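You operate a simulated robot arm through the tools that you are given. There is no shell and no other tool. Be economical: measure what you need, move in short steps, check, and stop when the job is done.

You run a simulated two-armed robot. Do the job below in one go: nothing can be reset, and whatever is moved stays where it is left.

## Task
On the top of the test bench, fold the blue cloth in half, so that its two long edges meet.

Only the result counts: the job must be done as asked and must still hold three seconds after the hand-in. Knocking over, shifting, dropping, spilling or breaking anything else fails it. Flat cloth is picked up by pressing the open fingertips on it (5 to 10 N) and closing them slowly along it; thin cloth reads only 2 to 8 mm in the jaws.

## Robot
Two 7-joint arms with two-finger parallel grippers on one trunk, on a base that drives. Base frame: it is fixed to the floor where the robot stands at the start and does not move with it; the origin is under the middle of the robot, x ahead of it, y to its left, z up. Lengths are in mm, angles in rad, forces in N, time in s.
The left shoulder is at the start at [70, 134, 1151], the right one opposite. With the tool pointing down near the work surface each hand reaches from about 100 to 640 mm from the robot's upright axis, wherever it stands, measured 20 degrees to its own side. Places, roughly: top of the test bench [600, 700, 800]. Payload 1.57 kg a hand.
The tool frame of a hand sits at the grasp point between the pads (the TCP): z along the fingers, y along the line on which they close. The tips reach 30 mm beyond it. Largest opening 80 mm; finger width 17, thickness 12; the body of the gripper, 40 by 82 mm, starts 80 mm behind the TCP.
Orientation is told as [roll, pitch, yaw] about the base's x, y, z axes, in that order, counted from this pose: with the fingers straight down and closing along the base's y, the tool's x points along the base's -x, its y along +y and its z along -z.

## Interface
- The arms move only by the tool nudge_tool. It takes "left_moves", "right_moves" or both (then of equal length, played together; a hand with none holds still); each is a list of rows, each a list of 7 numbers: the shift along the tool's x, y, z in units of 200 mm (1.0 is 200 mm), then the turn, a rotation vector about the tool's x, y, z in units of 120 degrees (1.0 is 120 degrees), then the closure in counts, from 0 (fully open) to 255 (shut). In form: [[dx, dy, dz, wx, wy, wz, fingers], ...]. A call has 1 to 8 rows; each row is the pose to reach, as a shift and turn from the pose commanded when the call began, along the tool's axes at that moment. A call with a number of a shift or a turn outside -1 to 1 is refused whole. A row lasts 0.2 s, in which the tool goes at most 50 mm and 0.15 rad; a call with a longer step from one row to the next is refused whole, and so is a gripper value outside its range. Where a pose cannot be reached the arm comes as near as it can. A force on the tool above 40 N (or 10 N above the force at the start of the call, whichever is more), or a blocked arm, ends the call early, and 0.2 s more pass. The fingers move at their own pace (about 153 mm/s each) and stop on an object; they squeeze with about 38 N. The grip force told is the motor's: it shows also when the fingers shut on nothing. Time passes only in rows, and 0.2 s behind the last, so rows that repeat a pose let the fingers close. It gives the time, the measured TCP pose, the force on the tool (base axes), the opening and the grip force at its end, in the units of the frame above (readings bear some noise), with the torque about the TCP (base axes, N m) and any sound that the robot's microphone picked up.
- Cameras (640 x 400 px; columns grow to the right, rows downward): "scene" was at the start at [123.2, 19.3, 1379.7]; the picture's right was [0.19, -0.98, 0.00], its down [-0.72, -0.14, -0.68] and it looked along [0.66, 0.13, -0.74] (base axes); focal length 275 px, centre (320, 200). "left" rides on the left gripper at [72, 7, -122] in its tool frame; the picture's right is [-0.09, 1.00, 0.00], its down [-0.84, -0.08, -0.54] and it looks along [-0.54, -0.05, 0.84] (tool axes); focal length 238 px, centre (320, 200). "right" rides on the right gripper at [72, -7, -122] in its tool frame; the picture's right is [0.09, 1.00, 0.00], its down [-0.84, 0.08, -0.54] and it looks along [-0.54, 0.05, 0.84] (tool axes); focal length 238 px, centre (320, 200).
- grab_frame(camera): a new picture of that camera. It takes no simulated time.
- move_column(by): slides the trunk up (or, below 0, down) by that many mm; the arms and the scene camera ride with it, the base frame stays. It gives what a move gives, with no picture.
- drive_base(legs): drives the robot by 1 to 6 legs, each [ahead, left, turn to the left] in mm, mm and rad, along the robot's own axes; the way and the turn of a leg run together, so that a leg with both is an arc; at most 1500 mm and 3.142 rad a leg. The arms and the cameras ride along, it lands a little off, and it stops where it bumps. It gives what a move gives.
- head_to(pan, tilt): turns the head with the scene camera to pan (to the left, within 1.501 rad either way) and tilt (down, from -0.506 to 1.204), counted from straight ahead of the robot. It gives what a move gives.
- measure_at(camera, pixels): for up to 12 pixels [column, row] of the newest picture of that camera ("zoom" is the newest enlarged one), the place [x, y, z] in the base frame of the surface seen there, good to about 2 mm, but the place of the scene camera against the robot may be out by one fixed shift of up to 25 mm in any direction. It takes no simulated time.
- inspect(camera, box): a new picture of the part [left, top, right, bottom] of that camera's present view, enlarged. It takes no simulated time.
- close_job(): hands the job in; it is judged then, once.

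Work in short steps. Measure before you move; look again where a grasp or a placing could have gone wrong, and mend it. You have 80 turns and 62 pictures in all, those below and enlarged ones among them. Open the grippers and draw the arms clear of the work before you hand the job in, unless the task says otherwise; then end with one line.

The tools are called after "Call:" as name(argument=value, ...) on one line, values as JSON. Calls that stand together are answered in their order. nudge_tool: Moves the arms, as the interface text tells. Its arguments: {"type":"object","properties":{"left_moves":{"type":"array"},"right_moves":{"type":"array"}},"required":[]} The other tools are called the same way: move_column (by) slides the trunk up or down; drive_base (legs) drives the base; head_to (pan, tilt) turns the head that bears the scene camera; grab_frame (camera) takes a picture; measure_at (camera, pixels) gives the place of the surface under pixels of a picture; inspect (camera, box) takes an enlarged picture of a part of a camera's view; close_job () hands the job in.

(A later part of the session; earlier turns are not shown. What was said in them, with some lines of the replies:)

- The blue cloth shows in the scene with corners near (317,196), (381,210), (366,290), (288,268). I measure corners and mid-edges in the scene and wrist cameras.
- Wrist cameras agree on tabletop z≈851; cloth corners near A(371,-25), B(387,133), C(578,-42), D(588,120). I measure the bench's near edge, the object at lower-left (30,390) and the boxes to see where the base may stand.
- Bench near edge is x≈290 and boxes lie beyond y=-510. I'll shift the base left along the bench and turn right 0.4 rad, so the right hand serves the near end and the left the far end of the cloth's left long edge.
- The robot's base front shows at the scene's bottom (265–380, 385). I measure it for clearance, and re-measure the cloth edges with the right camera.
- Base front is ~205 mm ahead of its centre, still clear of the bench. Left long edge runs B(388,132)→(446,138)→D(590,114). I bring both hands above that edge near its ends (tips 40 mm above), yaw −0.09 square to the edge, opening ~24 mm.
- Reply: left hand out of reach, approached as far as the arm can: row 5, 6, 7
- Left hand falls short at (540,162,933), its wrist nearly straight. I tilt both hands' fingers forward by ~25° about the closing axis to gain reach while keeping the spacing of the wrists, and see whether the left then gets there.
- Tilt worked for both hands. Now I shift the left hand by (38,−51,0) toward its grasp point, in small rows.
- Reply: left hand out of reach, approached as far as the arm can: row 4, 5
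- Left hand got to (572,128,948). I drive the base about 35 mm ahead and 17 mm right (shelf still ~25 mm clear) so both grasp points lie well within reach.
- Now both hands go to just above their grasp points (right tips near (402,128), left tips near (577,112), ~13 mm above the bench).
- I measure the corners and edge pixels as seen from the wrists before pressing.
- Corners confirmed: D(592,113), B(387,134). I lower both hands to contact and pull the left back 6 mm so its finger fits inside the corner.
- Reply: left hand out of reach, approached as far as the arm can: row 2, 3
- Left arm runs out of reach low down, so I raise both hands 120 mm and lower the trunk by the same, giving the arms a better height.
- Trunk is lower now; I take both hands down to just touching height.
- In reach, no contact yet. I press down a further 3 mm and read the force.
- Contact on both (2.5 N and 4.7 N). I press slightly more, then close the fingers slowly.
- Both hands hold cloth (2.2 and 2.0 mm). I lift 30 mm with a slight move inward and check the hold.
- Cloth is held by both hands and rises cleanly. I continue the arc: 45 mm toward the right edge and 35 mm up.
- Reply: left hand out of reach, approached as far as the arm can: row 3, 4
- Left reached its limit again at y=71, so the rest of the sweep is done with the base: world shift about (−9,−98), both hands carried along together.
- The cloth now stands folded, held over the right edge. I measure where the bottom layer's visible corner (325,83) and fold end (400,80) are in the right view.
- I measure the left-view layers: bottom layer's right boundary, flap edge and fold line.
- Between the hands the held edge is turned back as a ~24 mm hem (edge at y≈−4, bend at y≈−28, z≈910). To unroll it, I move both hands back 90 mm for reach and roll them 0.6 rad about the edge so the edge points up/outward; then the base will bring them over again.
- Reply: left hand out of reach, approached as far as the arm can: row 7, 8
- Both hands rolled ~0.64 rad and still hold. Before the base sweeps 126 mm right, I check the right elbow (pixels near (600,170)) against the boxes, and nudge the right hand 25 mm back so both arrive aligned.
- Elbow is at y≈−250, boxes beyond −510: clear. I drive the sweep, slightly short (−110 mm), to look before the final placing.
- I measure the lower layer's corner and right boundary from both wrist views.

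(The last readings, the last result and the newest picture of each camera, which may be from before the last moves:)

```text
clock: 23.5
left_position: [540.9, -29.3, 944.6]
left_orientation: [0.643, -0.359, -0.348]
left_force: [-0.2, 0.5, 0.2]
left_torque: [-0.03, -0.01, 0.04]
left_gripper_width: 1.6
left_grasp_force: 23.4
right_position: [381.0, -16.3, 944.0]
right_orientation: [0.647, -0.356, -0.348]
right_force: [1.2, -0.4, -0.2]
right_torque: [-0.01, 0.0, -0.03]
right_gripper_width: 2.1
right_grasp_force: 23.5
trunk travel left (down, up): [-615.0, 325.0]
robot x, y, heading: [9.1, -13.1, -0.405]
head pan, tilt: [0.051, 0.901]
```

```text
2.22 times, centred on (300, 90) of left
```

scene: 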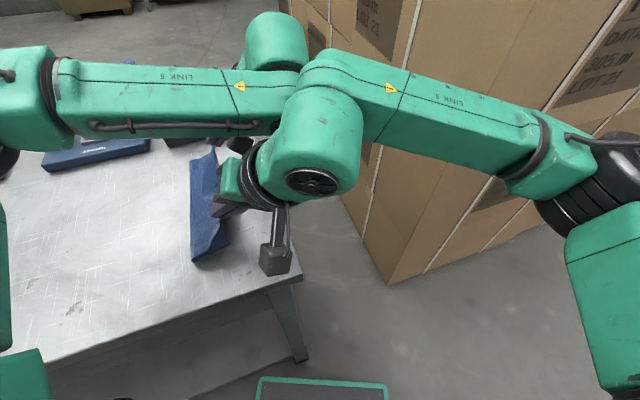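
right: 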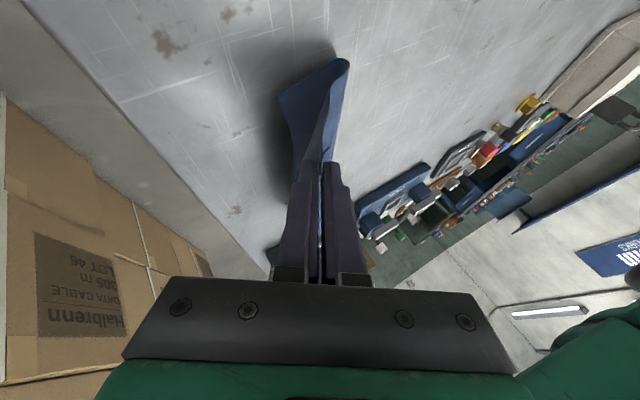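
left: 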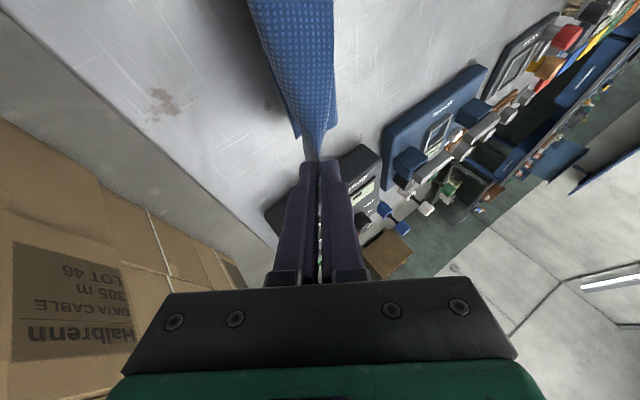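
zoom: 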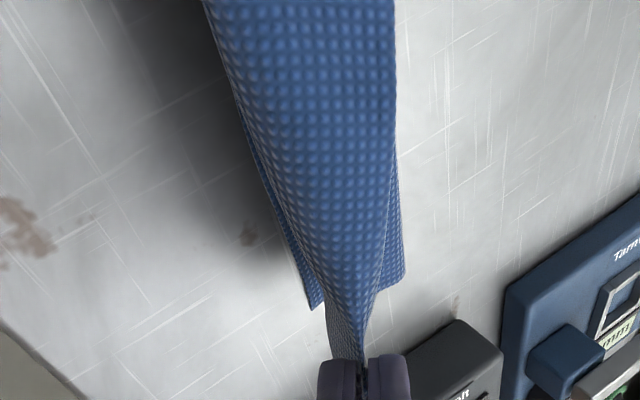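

Lower layer's right edge now runs (385,6)→(590,2) and the tips are at about y −2 / −15, 70 mm up. I lower both hands, easing back so the pinch ends ~14 mm inside the lower edge with the held edge left to unroll outward.

Call:
nudge_tool(left_moves=[[0.039, -0.009, 0.075, 0, 0, 0, 255], [0.078, -0.019, 0.15, 0, 0, 0, 255], [0.117, -0.028, 0.225, 0, 0, 0, 255], [0.156, -0.0375, 0.3, 0, 0, 0, 255], [0.156, -0.0375, 0.3, 0, 0, 0, 255]], right_moves=[[0.035, -0.0196, 0.0691, 0, 0, 0, 255], [0.07, -0.0393, 0.1383, 0, 0, 0, 255], [0.105, -0.0589, 0.2074, 0, 0, 0, 255], [0.14, -0.0785, 0.2765, 0, 0, 0, 255], [0.14, -0.0785, 0.2765, 0, 0, 0, 255]])

Call:
grab_frame(camera="right")

Call:
grab_frame(camera="left")

```text
clock: 24.7
left_position: [542.2, 3.5, 885.5]
left_orientation: [0.643, -0.36, -0.348]
left_force: [-0.6, 0.0, 0.8]
left_torque: [-0.01, 0.0, -0.01]
left_gripper_width: 2.1
left_grasp_force: 23.3
right_position: [381.4, 4.2, 884.5]
right_orientation: [0.647, -0.359, -0.347]
right_force: [1.1, 0.8, 3.4]
right_torque: [0.02, -0.06, 0.04]
right_gripper_width: 2.1
right_grasp_force: 22.8
trunk travel left (down, up): [-615.0, 325.0]
robot x, y, heading: [7.2, -14.9, -0.406]
head pan, tilt: [0.051, 0.901]
```

```text
28 pictures are left
```

right: 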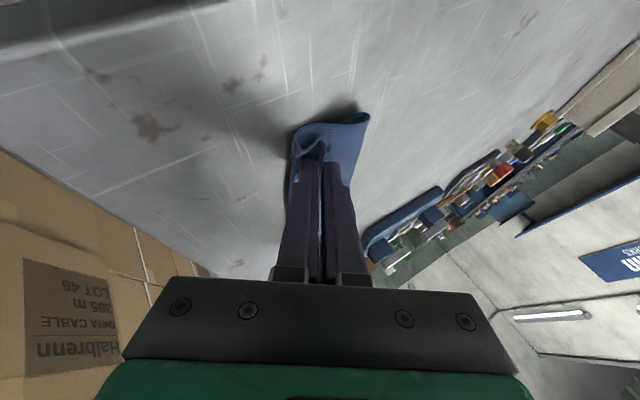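

```text
27 pictures are left
```

left: 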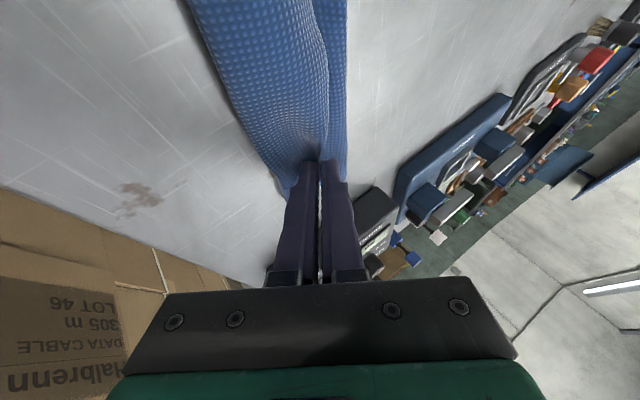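

The fold line stayed put and the upper layer bulges, because the lower layer had been pushed when I backed off. I'll unfold while still holding: lift 50 mm, carry the edge back with the base, pull the cloth flat, then refold in one clean sweep with more roll.

Call:
nudge_tool(left_moves=[[-0.04, 0.08, -0.087, 0, 0, 0, 255], [-0.0815, 0.162, -0.174, 0, 0, 0, 255], [-0.0815, 0.162, -0.174, 0, 0, 0, 255]], right_moves=[[-0.04, 0.08, -0.087, 0, 0, 0, 255], [-0.0815, 0.162, -0.174, 0, 0, 0, 255], [-0.0815, 0.162, -0.174, 0, 0, 0, 255]])

Call:
drive_base(legs=[[-36, 110, 0]])

Call:
grab_frame(camera="scene")

Call:
grab_frame(camera="right")

```text
clock: 25.5
left_position: [543.8, 8.6, 936.6]
left_orientation: [0.646, -0.358, -0.349]
left_force: [-0.1, 1.0, -0.3]
left_torque: [-0.08, 0.03, -0.02]
left_gripper_width: 1.8
left_grasp_force: 23.2
right_position: [384.3, 8.5, 931.1]
right_orientation: [0.648, -0.355, -0.35]
right_force: [-0.6, -0.2, 0.2]
right_torque: [-0.02, 0.04, -0.01]
right_gripper_width: 1.8
right_grasp_force: 24.1
trunk travel left (down, up): [-615.0, 325.0]
robot x, y, heading: [9.8, -12.3, -0.412]
head pan, tilt: [0.051, 0.901]
```

```text
clock: 26.7
left_position: [554.1, 122.7, 935.9]
left_orientation: [0.644, -0.357, -0.348]
left_force: [-0.3, 0.2, 0.5]
left_torque: [-0.03, -0.03, 0.01]
left_gripper_width: 2.1
left_grasp_force: 23.5
right_position: [394.4, 123.7, 930.8]
right_orientation: [0.647, -0.358, -0.349]
right_force: [-0.2, 0.0, -0.3]
right_torque: [0.01, -0.01, -0.01]
right_gripper_width: 2.0
right_grasp_force: 23.7
trunk travel left (down, up): [-615.0, 325.0]
robot x, y, heading: [17.2, 102.8, -0.409]
head pan, tilt: [0.051, 0.901]
```

```text
26 pictures are left
```

scene: 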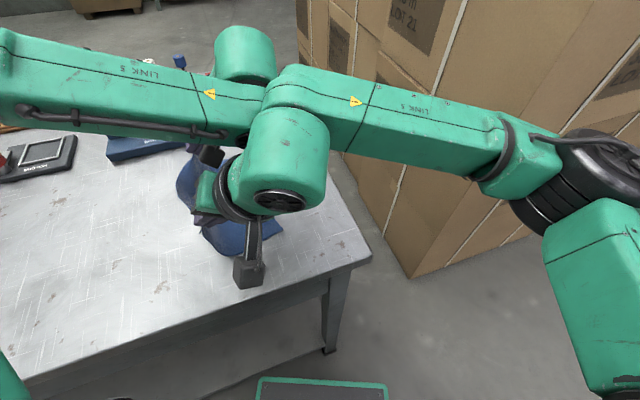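

```text
25 pictures are left
```

right: 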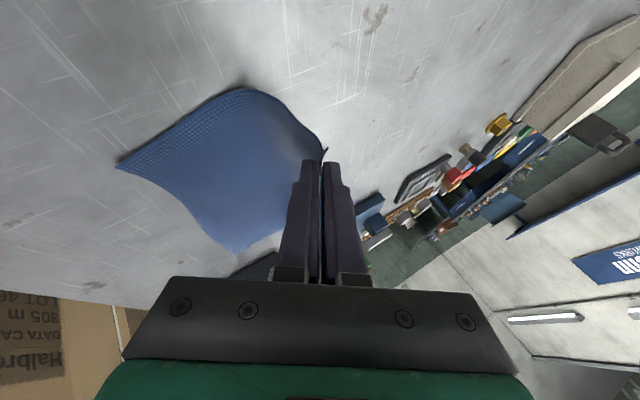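

Cloth unfolded well. I measure the lower corners to know where the right edge lies now.

Call:
measure_at(camera="right", pixels=[[121, 165], [180, 200], [234, 249], [200, 160], [245, 92], [260, 150]])

```text
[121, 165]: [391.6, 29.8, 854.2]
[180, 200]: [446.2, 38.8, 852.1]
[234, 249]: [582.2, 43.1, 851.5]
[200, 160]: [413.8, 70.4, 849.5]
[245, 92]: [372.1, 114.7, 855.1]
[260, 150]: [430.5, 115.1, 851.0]
```

Right edge now at y≈30–43, so the flat cloth's left edge would be near y≈190–200. I pull the held edge ~50 mm further and down to straighten the cloth, then roll the hands 0.45 rad more.

Call:
nudge_tool(left_moves=[[0.043, 0.036, 0.092, 0, 0, 0, 255], [0.086, 0.071, 0.183, 0, 0, 0, 255], [0.1285, 0.107, 0.275, 0, 0, 0, 255], [0.1285, 0.107, 0.275, -0.0649, 0, 0.0303, 255], [0.1285, 0.107, 0.275, -0.1298, 0, 0.0606, 255], [0.1285, 0.107, 0.275, -0.1947, 0, 0.0909, 255], [0.1285, 0.107, 0.275, -0.1947, 0, 0.0909, 255]], right_moves=[[0.038, 0.029, 0.082, 0, 0, 0, 255], [0.077, 0.058, 0.164, 0, 0, 0, 255], [0.115, 0.0865, 0.246, 0, 0, 0, 255], [0.115, 0.0865, 0.246, -0.0649, 0, 0.0303, 255], [0.115, 0.0865, 0.246, -0.1298, 0, 0.0606, 255], [0.115, 0.0865, 0.246, -0.1947, 0, 0.0909, 255], [0.115, 0.0865, 0.246, -0.1947, 0, 0.0909, 255]])

Call:
grab_frame(camera="right")

Call:
grab_frame(camera="left")

```text
clock: 28.3
left_position: [558.4, 175.0, 897.7]
left_orientation: [1.088, -0.215, -0.477]
left_force: [0.9, -1.1, -0.1]
left_torque: [0.0, 0.02, 0.0]
left_gripper_width: 2.5
left_grasp_force: 24.1
right_position: [398.1, 169.3, 894.8]
right_orientation: [1.092, -0.211, -0.477]
right_force: [-0.5, -0.6, 0.1]
right_torque: [-0.08, 0.01, -0.02]
right_gripper_width: 1.8
right_grasp_force: 23.6
trunk travel left (down, up): [-615.0, 325.0]
robot x, y, heading: [18.9, 104.7, -0.41]
head pan, tilt: [0.051, 0.901]
```

```text
24 pictures are left
```

right: 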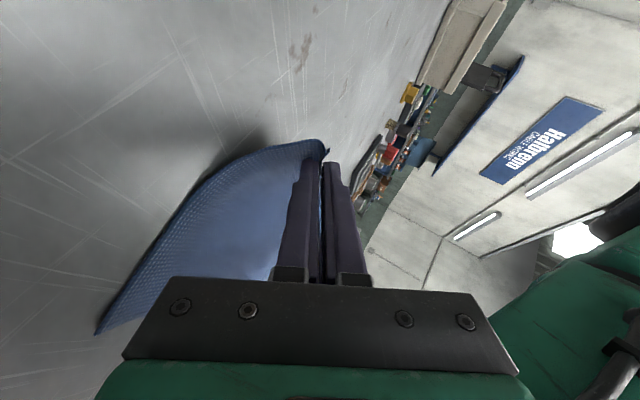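

```text
23 pictures are left
```

left: 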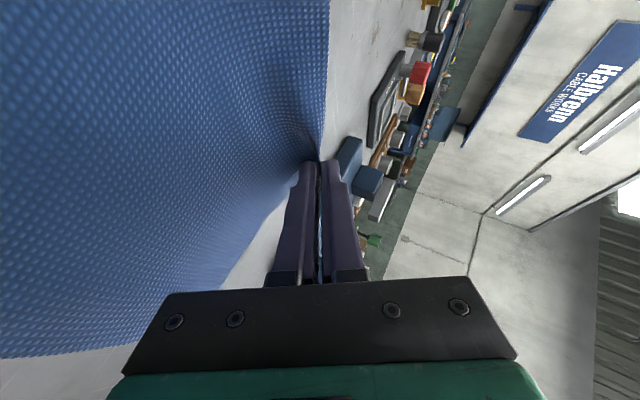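

Roll is now ~1.09 rad, cloth spread flat. I measure its right edge again.

Call:
measure_at(camera="right", pixels=[[99, 331], [125, 322], [180, 215], [322, 143]])

Call:
measure_at(camera="left", pixels=[[5, 354], [60, 352], [120, 344], [200, 295], [290, 200], [325, 60]])

```text
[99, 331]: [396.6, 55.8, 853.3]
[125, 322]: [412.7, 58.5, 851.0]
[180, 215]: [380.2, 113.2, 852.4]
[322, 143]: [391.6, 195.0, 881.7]
```

```text
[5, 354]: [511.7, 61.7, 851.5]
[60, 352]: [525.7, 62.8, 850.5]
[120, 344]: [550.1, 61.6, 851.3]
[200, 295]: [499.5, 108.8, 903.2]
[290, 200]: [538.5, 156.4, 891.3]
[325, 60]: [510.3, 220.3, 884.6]
```

Right edge lies at (397,56)→(550,62), cloth taut to the tips at y≈192–198. I sweep over in one go: small lift, then base shift of (3,−90).

Call:
nudge_tool(left_moves=[[-0.022, 0.031, -0.054, 0, 0, 0, 255], [-0.045, 0.063, -0.108, 0, 0, 0, 255]], right_moves=[[-0.022, 0.031, -0.054, 0, 0, 0, 255], [-0.045, 0.063, -0.108, 0, 0, 0, 255]])

Call:
drive_base(legs=[[38, -81, 0]])

Call:
grab_frame(camera="right")

Call:
grab_frame(camera="left")

```text
clock: 28.9
left_position: [557.8, 173.9, 919.5]
left_orientation: [1.086, -0.215, -0.478]
left_force: [0.0, 0.6, -0.2]
left_torque: [-0.04, 0.01, 0.01]
left_gripper_width: 2.0
left_grasp_force: 23.6
left hand out of reach, approached as far as the arm can: row 1, 2
right_position: [394.4, 155.3, 916.9]
right_orientation: [1.09, -0.211, -0.473]
right_force: [-6.0, 6.7, -4.4]
right_torque: [-0.15, -0.4, -0.55]
right_gripper_width: 1.9
right_grasp_force: 23.7
trunk travel left (down, up): [-615.0, 325.0]
robot x, y, heading: [18.6, 100.6, -0.403]
head pan, tilt: [0.051, 0.901]
```

```text
clock: 30.0
left_position: [561.5, 84.3, 919.9]
left_orientation: [1.087, -0.217, -0.477]
left_force: [-0.3, -1.1, -0.9]
left_torque: [-0.03, 0.01, 0.0]
left_gripper_width: 1.9
left_grasp_force: 23.4
right_position: [398.5, 64.7, 917.8]
right_orientation: [1.091, -0.211, -0.474]
right_force: [-16.1, 6.5, -10.8]
right_torque: [0.45, -1.34, -1.53]
right_gripper_width: 2.2
right_grasp_force: 23.0
trunk travel left (down, up): [-615.0, 325.0]
robot x, y, heading: [23.4, 11.3, -0.406]
head pan, tilt: [0.051, 0.901]
```

```text
22 pictures are left
```

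right: 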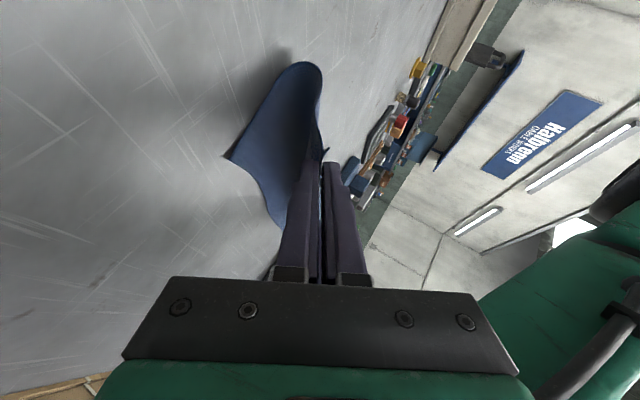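

```text
21 pictures are left
```

left: 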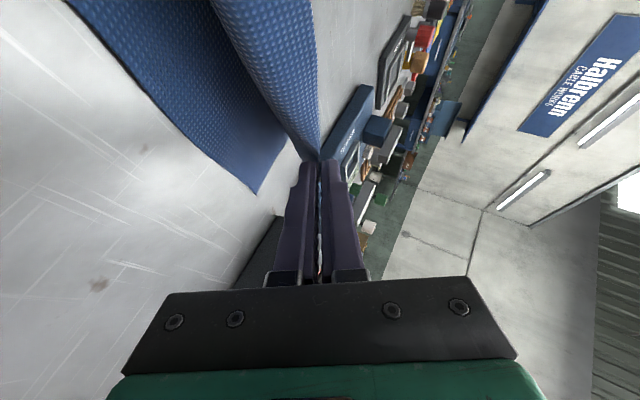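

Readings show the right hand pushing on something (−16, 6.5, −11 N) since the left lagged 19 mm: the wrists touch. I move the right hand back 14 mm to part them, and measure the lower edge.

Call:
nudge_tool(right_moves=[[0.026, 0.032, 0.056, 0, 0, 0, 255], [0.026, 0.032, 0.056, 0, 0, 0, 255]])

Call:
measure_at(camera="right", pixels=[[230, 155], [255, 180], [278, 222], [305, 65], [315, 120]])

Call:
measure_at(camera="left", pixels=[[80, 12], [160, 105], [256, 190], [284, 140], [245, 60], [315, 60]])

```text
clock: 30.6
left_position: [561.7, 83.4, 918.8]
left_orientation: [1.087, -0.217, -0.477]
left_force: [-0.4, -0.2, 0.0]
left_torque: [0.01, 0.0, -0.02]
left_gripper_width: 2.2
left_grasp_force: 23.6
right_position: [398.2, 78.2, 913.9]
right_orientation: [1.091, -0.213, -0.474]
right_force: [1.1, -0.1, -0.1]
right_torque: [-0.01, -0.03, 0.0]
right_gripper_width: 2.1
right_grasp_force: 23.6
trunk travel left (down, up): [-615.0, 325.0]
robot x, y, heading: [19.5, 9.8, -0.409]
head pan, tilt: [0.051, 0.901]
```

```text
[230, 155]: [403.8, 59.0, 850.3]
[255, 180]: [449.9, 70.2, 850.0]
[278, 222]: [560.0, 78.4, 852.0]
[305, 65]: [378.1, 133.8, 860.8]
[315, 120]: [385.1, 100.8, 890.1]
```

```text
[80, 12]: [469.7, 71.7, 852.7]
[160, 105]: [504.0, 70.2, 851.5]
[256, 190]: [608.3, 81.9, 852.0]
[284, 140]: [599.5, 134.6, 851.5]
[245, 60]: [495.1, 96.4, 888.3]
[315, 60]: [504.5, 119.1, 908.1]
```

Parted; the lower right edge is (404,59)→(470,71)→(608,82), fold line near y≈134: nearly half. I shift the base ~13 mm more, then lower both hands to ~13 mm above the layers, lessening the right roll a little so the wrists don't touch.

Call:
drive_base(legs=[[6, -12, 0]])

Call:
nudge_tool(left_moves=[[0.01, -0.044, 0.021, 0, 0, 0, 255], [0.019, -0.089, 0.042, 0, 0, 0, 255], [0.029, -0.133, 0.0625, 0, 0, 0, 255], [0.029, -0.133, 0.0625, 0, 0, 0, 255]], right_moves=[[0.001, -0.046, 0.001, 0.0433, 0, -0.0202, 255], [0.001, -0.092, 0.002, 0.0865, 0, -0.0404, 255], [0.002, -0.1385, 0.004, 0.0865, 0, -0.0404, 255], [0.002, -0.1385, 0.004, 0.0865, 0, -0.0404, 255]])

Call:
grab_frame(camera="right")

Call:
grab_frame(camera="left")

```text
clock: 31.4
left_position: [563.4, 73.0, 919.3]
left_orientation: [1.085, -0.216, -0.476]
left_force: [-0.4, -0.4, 0.3]
left_torque: [-0.02, -0.01, 0.01]
left_gripper_width: 2.0
left_grasp_force: 24.0
right_position: [399.5, 67.2, 914.4]
right_orientation: [1.09, -0.211, -0.472]
right_force: [0.4, -0.3, -0.2]
right_torque: [-0.04, -0.01, 0.0]
right_gripper_width: 1.8
right_grasp_force: 23.5
trunk travel left (down, up): [-615.0, 325.0]
robot x, y, heading: [22.4, -2.7, -0.41]
head pan, tilt: [0.051, 0.901]
```

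```text
clock: 32.4
left_position: [563.3, 71.5, 891.1]
left_orientation: [1.084, -0.219, -0.477]
left_force: [0.2, -0.1, -0.3]
left_torque: [-0.04, 0.01, -0.01]
left_gripper_width: 2.0
left_grasp_force: 23.8
right_position: [397.2, 56.5, 889.7]
right_orientation: [0.898, -0.281, -0.42]
right_force: [-15.3, 16.6, -5.9]
right_torque: [-1.0, -1.41, -1.37]
right_gripper_width: 1.9
right_grasp_force: 23.4
trunk travel left (down, up): [-615.0, 325.0]
robot x, y, heading: [19.0, -1.2, -0.407]
head pan, tilt: [0.051, 0.901]
```

```text
20 pictures are left
```

right: 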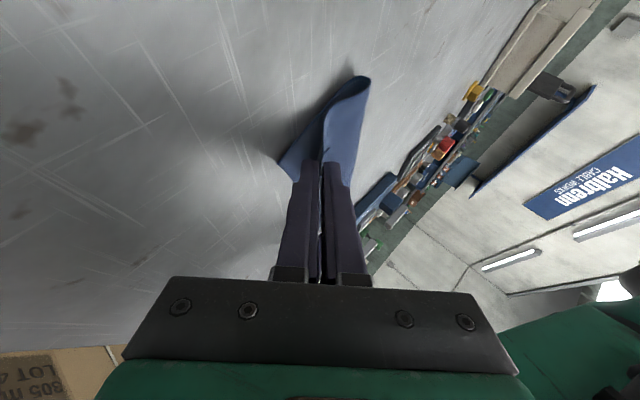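

```text
19 pictures are left
```

left: 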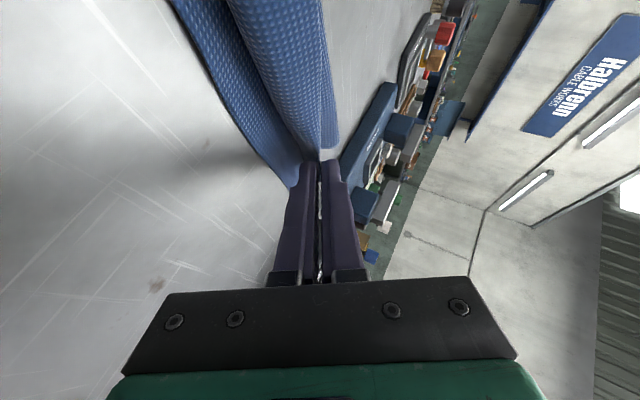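

The tips are about in place but the wrists press again (~23 N). I measure the lower layer and flap edges before relieving it.

Call:
measure_at(camera="right", pixels=[[284, 163], [292, 150], [365, 82], [325, 130], [300, 145], [345, 120]])

Call:
measure_at(camera="left", pixels=[[185, 25], [230, 105], [285, 180], [330, 145], [240, 30], [275, 110], [320, 60], [300, 100]])

Call:
inspect(camera="left", box=[160, 0, 360, 190])

```text
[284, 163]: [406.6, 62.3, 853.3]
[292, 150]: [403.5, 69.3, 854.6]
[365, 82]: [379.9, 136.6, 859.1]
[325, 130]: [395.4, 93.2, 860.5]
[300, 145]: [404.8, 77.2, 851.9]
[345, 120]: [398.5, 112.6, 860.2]
```

```text
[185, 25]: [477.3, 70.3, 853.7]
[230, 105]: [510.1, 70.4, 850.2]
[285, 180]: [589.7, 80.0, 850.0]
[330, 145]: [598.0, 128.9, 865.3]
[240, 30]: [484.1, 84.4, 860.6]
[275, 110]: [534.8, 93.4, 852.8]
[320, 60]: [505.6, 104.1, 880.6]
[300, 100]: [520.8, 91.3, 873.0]
```

```text
2.11 times, centred on (260, 95) of left
```

zoom: 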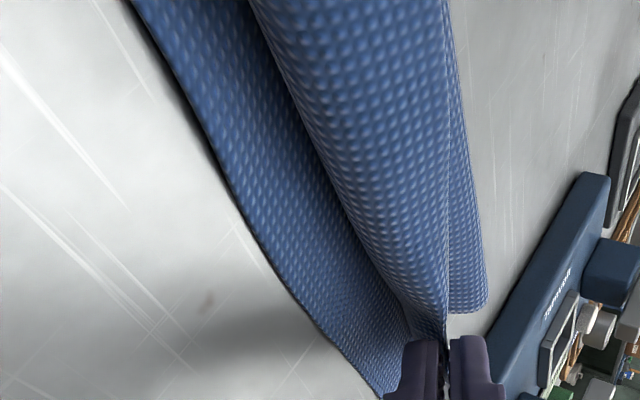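

Flap edge stands up at y≈104 with its bend at y≈85–91, pinch ~14 mm inside the lower edge: good for unrolling outward. I open both grippers slightly and draw the left hand back along its fingers first, since it is the one bearing on the right wrist.

Call:
nudge_tool(left_moves=[[0, 0, 0, 0, 0, 0, 215], [0, 0, 0, 0, 0, 0, 210], [0, 0, -0.08, 0, 0, 0, 210], [0, 0, -0.16, 0, 0, 0, 210], [0, 0, -0.25, 0, 0, 0, 210], [0, 0, -0.35, 0, 0, 0, 210], [0, 0, -0.45, 0, 0, 0, 210]], right_moves=[[0, 0, 0, 0, 0, 0, 215], [0, 0, 0, 0, 0, 0, 210], [0, 0, 0, 0, 0, 0, 210], [0, 0, 0, 0, 0, 0, 210], [0, 0, 0, 0, 0, 0, 210], [0, 0, 0, 0, 0, 0, 210], [0, 0, 0, 0, 0, 0, 210]])

Call:
grab_frame(camera="left")

```text
clock: 33.2
left_position: [562.0, 70.5, 893.3]
left_orientation: [1.084, -0.218, -0.474]
left_force: [0.4, -0.6, 0.2]
left_torque: [0.02, 0.03, 0.0]
left_gripper_width: 14.0
left_grasp_force: 0.0
left hand out of reach, approached as far as the arm can: row 3
right_position: [396.8, 55.5, 891.1]
right_orientation: [0.898, -0.28, -0.42]
right_force: [-2.8, 0.4, -0.4]
right_torque: [0.06, -0.28, -0.22]
right_gripper_width: 14.1
right_grasp_force: 0.1
trunk travel left (down, up): [-615.0, 325.0]
robot x, y, heading: [24.0, -3.0, -0.405]
head pan, tilt: [0.051, 0.901]
stopped in row 3 (right hand): the force on the tool passed its limit at 42 N (the readings are from after the stop); the commanded pose is now the measured one
```

```text
17 pictures are left
```

left: 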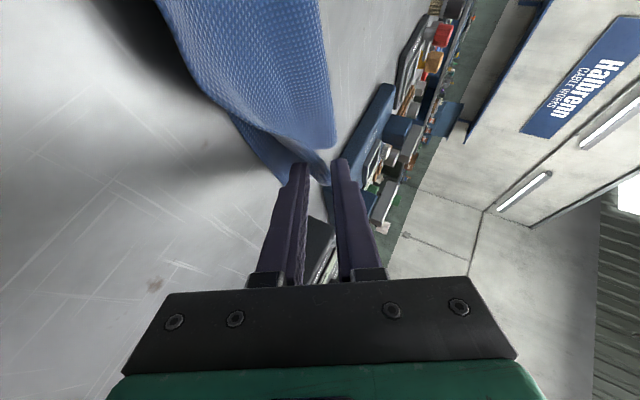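

Both released and the edge flipped outward over the lower layer. I back both hands straight out sideways (−y 75 mm) with the base, then raise the trunk.

Call:
drive_base(legs=[[30, -69, 0]])

Call:
move_column(by=120)

Call:
grab_frame(camera="scene")

Call:
grab_frame(camera="right")

```text
clock: 34.2
left_position: [561.9, -6.1, 892.2]
left_orientation: [1.085, -0.217, -0.476]
left_force: [0.2, 0.5, -0.2]
left_torque: [0.02, 0.0, 0.02]
left_gripper_width: 14.0
left_grasp_force: 0.1
right_position: [397.0, -21.6, 890.9]
right_orientation: [0.899, -0.282, -0.423]
right_force: [-7.6, 1.6, -2.9]
right_torque: [0.09, -0.65, -0.53]
right_gripper_width: 13.8
right_grasp_force: 0.1
trunk travel left (down, up): [-615.0, 325.0]
robot x, y, heading: [22.1, -81.3, -0.41]
head pan, tilt: [0.051, 0.901]
```

```text
clock: 35.7
left_position: [562.3, -4.4, 1012.8]
left_orientation: [1.086, -0.218, -0.475]
left_force: [-0.7, -0.6, 0.7]
left_torque: [-0.01, 0.01, -0.02]
left_gripper_width: 14.1
left_grasp_force: 0.1
right_position: [396.5, -19.8, 1012.0]
right_orientation: [0.897, -0.281, -0.423]
right_force: [-2.0, 0.1, -0.4]
right_torque: [-0.01, -0.22, -0.18]
right_gripper_width: 14.2
right_grasp_force: 0.0
trunk travel left (down, up): [-735.0, 205.0]
robot x, y, heading: [24.2, -80.5, -0.406]
head pan, tilt: [0.051, 0.901]
```

```text
16 pictures are left
```

scene: 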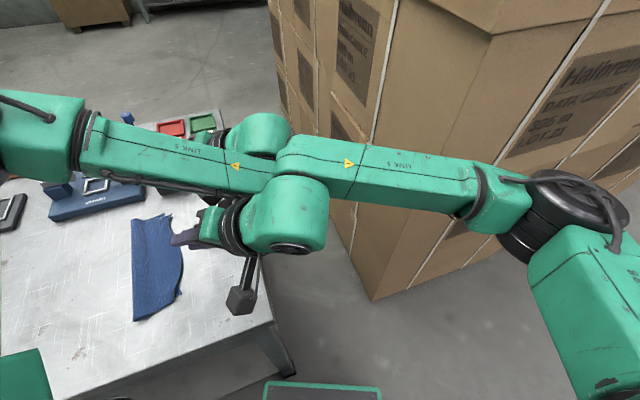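

```text
15 pictures are left
```

right: 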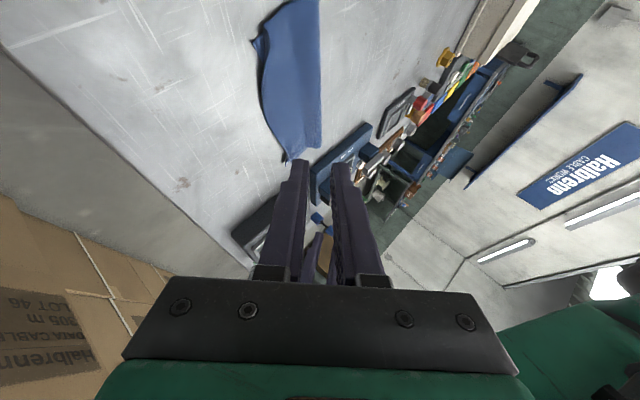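

Excellent: it lies folded. I move the right arm aside a little with the base backing off, and inspect the cloth closely.

Call:
inspect(camera="scene", box=[110, 200, 210, 330])

Call:
inspect(camera="right", box=[230, 0, 350, 180])

```text
3.08 times, centred on (160, 265) of scene
```

zoom: 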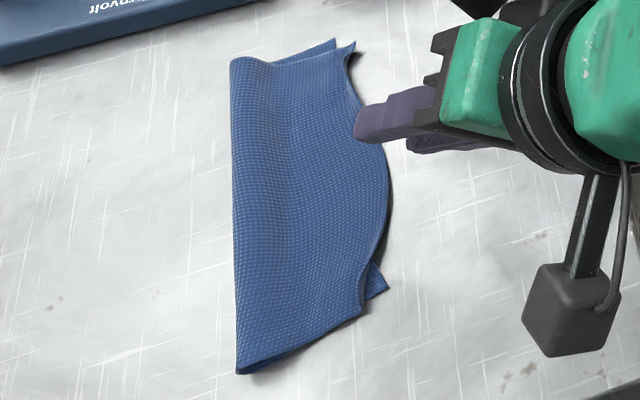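

```text
2.22 times, centred on (290, 90) of right
```

zoom: 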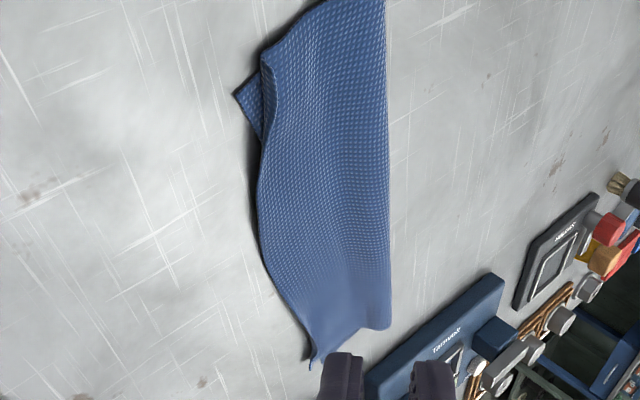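

Nearly matched; at the near end the lower corner peeks out, in the middle the upper bulges. I measure corners and edges.

Call:
measure_at(camera="zoom", pixels=[[239, 95], [267, 60], [275, 75], [258, 170], [262, 220], [276, 272], [305, 330], [312, 358], [322, 335], [385, 322], [385, 150], [380, 5]])

Call:
grab_frame(camera="left")

```text
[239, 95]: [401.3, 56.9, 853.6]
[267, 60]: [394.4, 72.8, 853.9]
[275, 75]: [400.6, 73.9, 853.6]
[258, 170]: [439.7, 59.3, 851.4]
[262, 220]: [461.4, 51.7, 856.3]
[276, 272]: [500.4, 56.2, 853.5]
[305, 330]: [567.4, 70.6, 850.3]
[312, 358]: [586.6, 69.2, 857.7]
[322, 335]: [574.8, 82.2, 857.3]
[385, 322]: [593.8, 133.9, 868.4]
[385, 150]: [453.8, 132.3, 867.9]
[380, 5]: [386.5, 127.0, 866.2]
```

```text
12 pictures are left
```

left: 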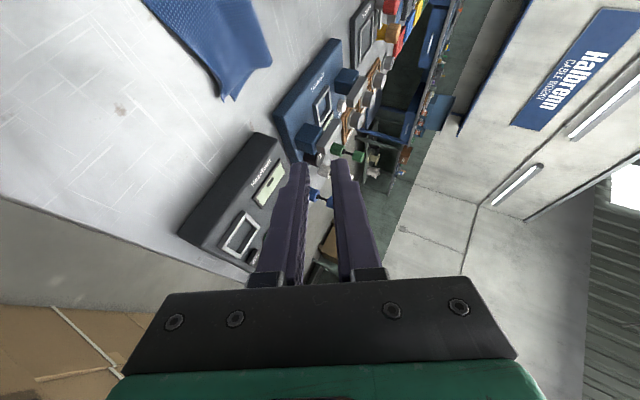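

Corners mismatch by ~17 mm: near lower A(401,57) vs upper B(394,73); far D slightly over. I'll fix the near corner with a light gripper squeeze across the step (one tip on the exposed lower layer, one on the upper). First bring the base back and unroll both hands high above the bench.

Call:
drive_base(legs=[[-87, 200, 0]])

Call:
nudge_tool(left_moves=[[0, 0, 0, 0.0589, 0, -0.0275, 165], [0, 0, 0, 0.1179, 0, -0.055, 165], [0, 0, 0, 0.1768, 0, -0.0825, 165], [0, 0, 0, 0.2357, 0, -0.11, 165], [0, 0, 0, 0.2947, 0, -0.1375, 165], [0, 0, 0, 0.3536, 0, -0.165, 165], [0, 0, 0, 0.4126, 0, -0.1925, 165], [0, 0, 0, 0.4715, 0, -0.22, 165]], right_moves=[[0, 0, 0, 0.0486, 0, -0.0228, 165], [0, 0, 0, 0.0972, 0, -0.0455, 165], [0, 0, 0, 0.1459, 0, -0.0683, 165], [0, 0, 0, 0.1945, 0, -0.091, 165], [0, 0, 0, 0.2431, 0, -0.1138, 165], [0, 0, 0, 0.2918, 0, -0.1365, 165], [0, 0, 0, 0.3404, 0, -0.1593, 165], [0, 0, 0, 0.389, 0, -0.182, 165]])

Call:
grab_frame(camera="right")

```text
clock: 37.4
left_position: [559.8, 212.6, 1011.6]
left_orientation: [1.086, -0.218, -0.47]
left_force: [-0.3, -0.5, 0.2]
left_torque: [0.0, -0.03, 0.01]
left_gripper_width: 14.1
left_grasp_force: 0.1
right_position: [394.8, 198.2, 1010.7]
right_orientation: [0.899, -0.283, -0.417]
right_force: [-3.7, 0.6, -1.3]
right_torque: [0.01, -0.28, -0.24]
right_gripper_width: 14.2
right_grasp_force: 0.2
trunk travel left (down, up): [-735.0, 205.0]
robot x, y, heading: [21.4, 137.6, -0.406]
head pan, tilt: [0.051, 0.901]
```

```text
clock: 39.2
left_position: [559.4, 213.3, 1012.8]
left_orientation: [-0.057, -0.44, -0.061]
left_force: [0.2, 0.0, -0.1]
left_torque: [-0.01, -0.03, 0.02]
left_gripper_width: 28.0
left_grasp_force: 0.1
right_position: [393.5, 200.4, 1010.5]
right_orientation: [-0.059, -0.434, -0.053]
right_force: [0.5, 0.5, 0.6]
right_torque: [-0.01, -0.01, -0.02]
right_gripper_width: 28.0
right_grasp_force: 0.0
trunk travel left (down, up): [-735.0, 205.0]
robot x, y, heading: [20.6, 139.7, -0.408]
head pan, tilt: [0.051, 0.901]
```

```text
11 pictures are left
```

right: 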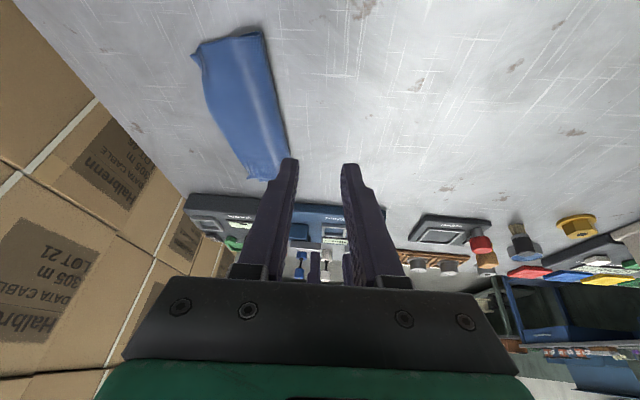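

Now a clear top view. I zoom in on the cloth to measure the layers.

Call:
inspect(camera="right", box=[175, 20, 305, 190])

Call:
grab_frame(camera="left")

```text
2.35 times, centred on (240, 105) of right
```

zoom: 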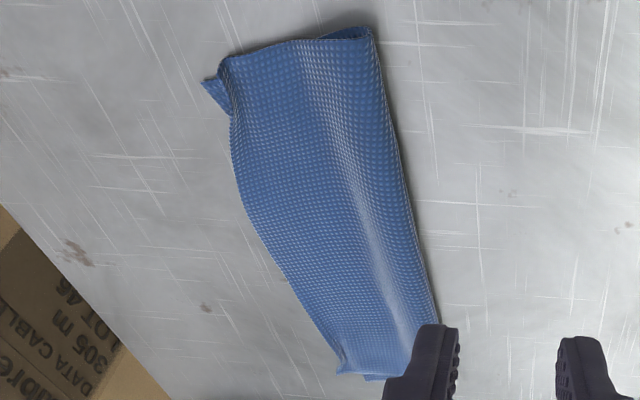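

```text
9 pictures are left
```

left: 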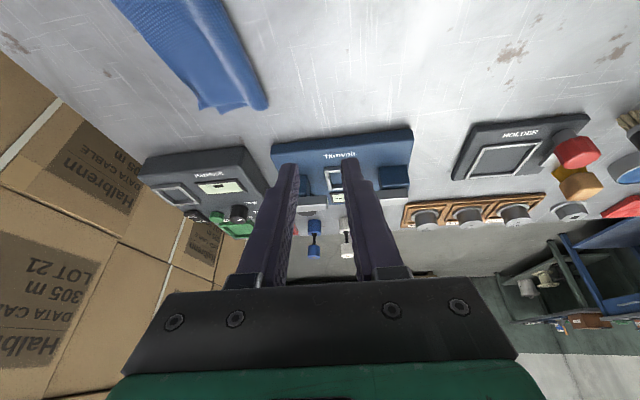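

Call:
measure_at(camera="zoom", pixels=[[204, 83], [221, 60], [217, 75], [231, 112], [240, 190], [300, 300], [340, 371], [366, 377], [370, 32], [400, 180], [405, 370]])

Call:
measure_at(camera="left", pixels=[[200, 108], [196, 100], [216, 113], [225, 110], [266, 103], [165, 60]])

```text
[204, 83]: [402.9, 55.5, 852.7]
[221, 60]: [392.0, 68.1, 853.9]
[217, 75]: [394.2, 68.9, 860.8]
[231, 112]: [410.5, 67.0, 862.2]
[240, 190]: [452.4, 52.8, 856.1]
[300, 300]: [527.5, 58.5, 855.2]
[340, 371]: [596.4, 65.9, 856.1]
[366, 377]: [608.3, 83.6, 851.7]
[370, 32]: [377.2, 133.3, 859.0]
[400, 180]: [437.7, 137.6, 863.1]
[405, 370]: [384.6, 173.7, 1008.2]
```

```text
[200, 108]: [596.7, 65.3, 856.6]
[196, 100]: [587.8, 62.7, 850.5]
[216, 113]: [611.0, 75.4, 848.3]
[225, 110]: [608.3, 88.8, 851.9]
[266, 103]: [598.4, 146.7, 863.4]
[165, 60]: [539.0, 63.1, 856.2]
```

The corners now differ by ~16 mm, mostly along the edge (about 12 mm across), fold line straight at y≈135–145; the cloth is relaxed and flat. A further squeeze risks more than it gains, so I open the grippers fully, raise the arms clear, and check once more.

Call:
nudge_tool(left_moves=[[0, 0, -0.1, 0, 0, 0, 0], [0, 0, -0.2, 0, 0, 0, 0], [0, 0, -0.2, 0, 0, 0, 0]], right_moves=[[0, 0, -0.1, 0, 0, 0, 0], [0, 0, -0.2, 0, 0, 0, 0], [0, 0, -0.2, 0, 0, 0, 0]])

Call:
move_column(by=80)

Call:
grab_frame(camera="right")

```text
clock: 40.0
left_position: [543.2, 217.5, 1048.1]
left_orientation: [-0.051, -0.439, -0.063]
left_force: [-0.4, 0.4, -0.7]
left_torque: [-0.01, 0.04, -0.01]
left_gripper_width: 80.1
left_grasp_force: 0.1
right_position: [378.6, 201.5, 1046.5]
right_orientation: [-0.052, -0.432, -0.057]
right_force: [0.1, -0.3, 0.5]
right_torque: [0.04, 0.0, 0.0]
right_gripper_width: 80.0
right_grasp_force: 0.0
trunk travel left (down, up): [-735.0, 205.0]
robot x, y, heading: [23.6, 138.0, -0.407]
head pan, tilt: [0.051, 0.901]
```

```text
clock: 41.1
left_position: [543.6, 217.4, 1128.7]
left_orientation: [-0.054, -0.439, -0.065]
left_force: [0.0, -0.2, 0.0]
left_torque: [-0.01, -0.02, -0.03]
left_gripper_width: 80.1
left_grasp_force: 0.0
right_position: [376.9, 201.7, 1125.7]
right_orientation: [-0.052, -0.433, -0.057]
right_force: [-0.4, -0.2, 0.1]
right_torque: [0.02, 0.0, -0.01]
right_gripper_width: 80.0
right_grasp_force: 0.1
trunk travel left (down, up): [-815.0, 125.0]
robot x, y, heading: [22.6, 135.1, -0.41]
head pan, tilt: [0.051, 0.901]
```

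```text
8 pictures are left
```

right: 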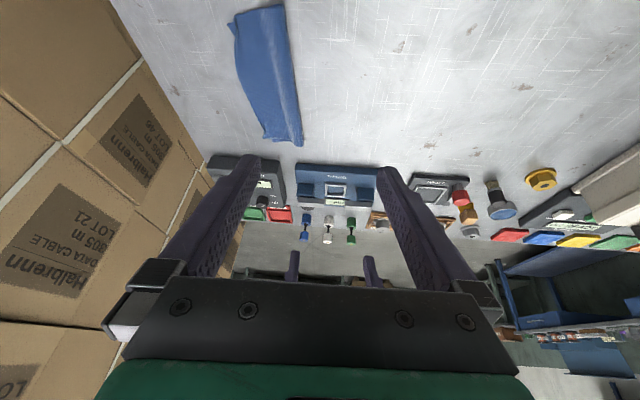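

The cloth lies folded lengthwise at rest, everything else stands in place, and both arms are clear with open grippers. I hand the job in.

Call:
close_job()

```text
The job is handed in.
```

I folded the blue cloth in half lengthwise on the bench top, and its two long edges meet only approximately. At the ends they are about 12 mm apart across the edge, and in the middle the upper layer overhangs by up to about 18 mm. I left it there because another adjustment risked disturbing the fold. In the final picture nothing else on the bench looks moved. Both grippers are open and both arms are clear of the work.
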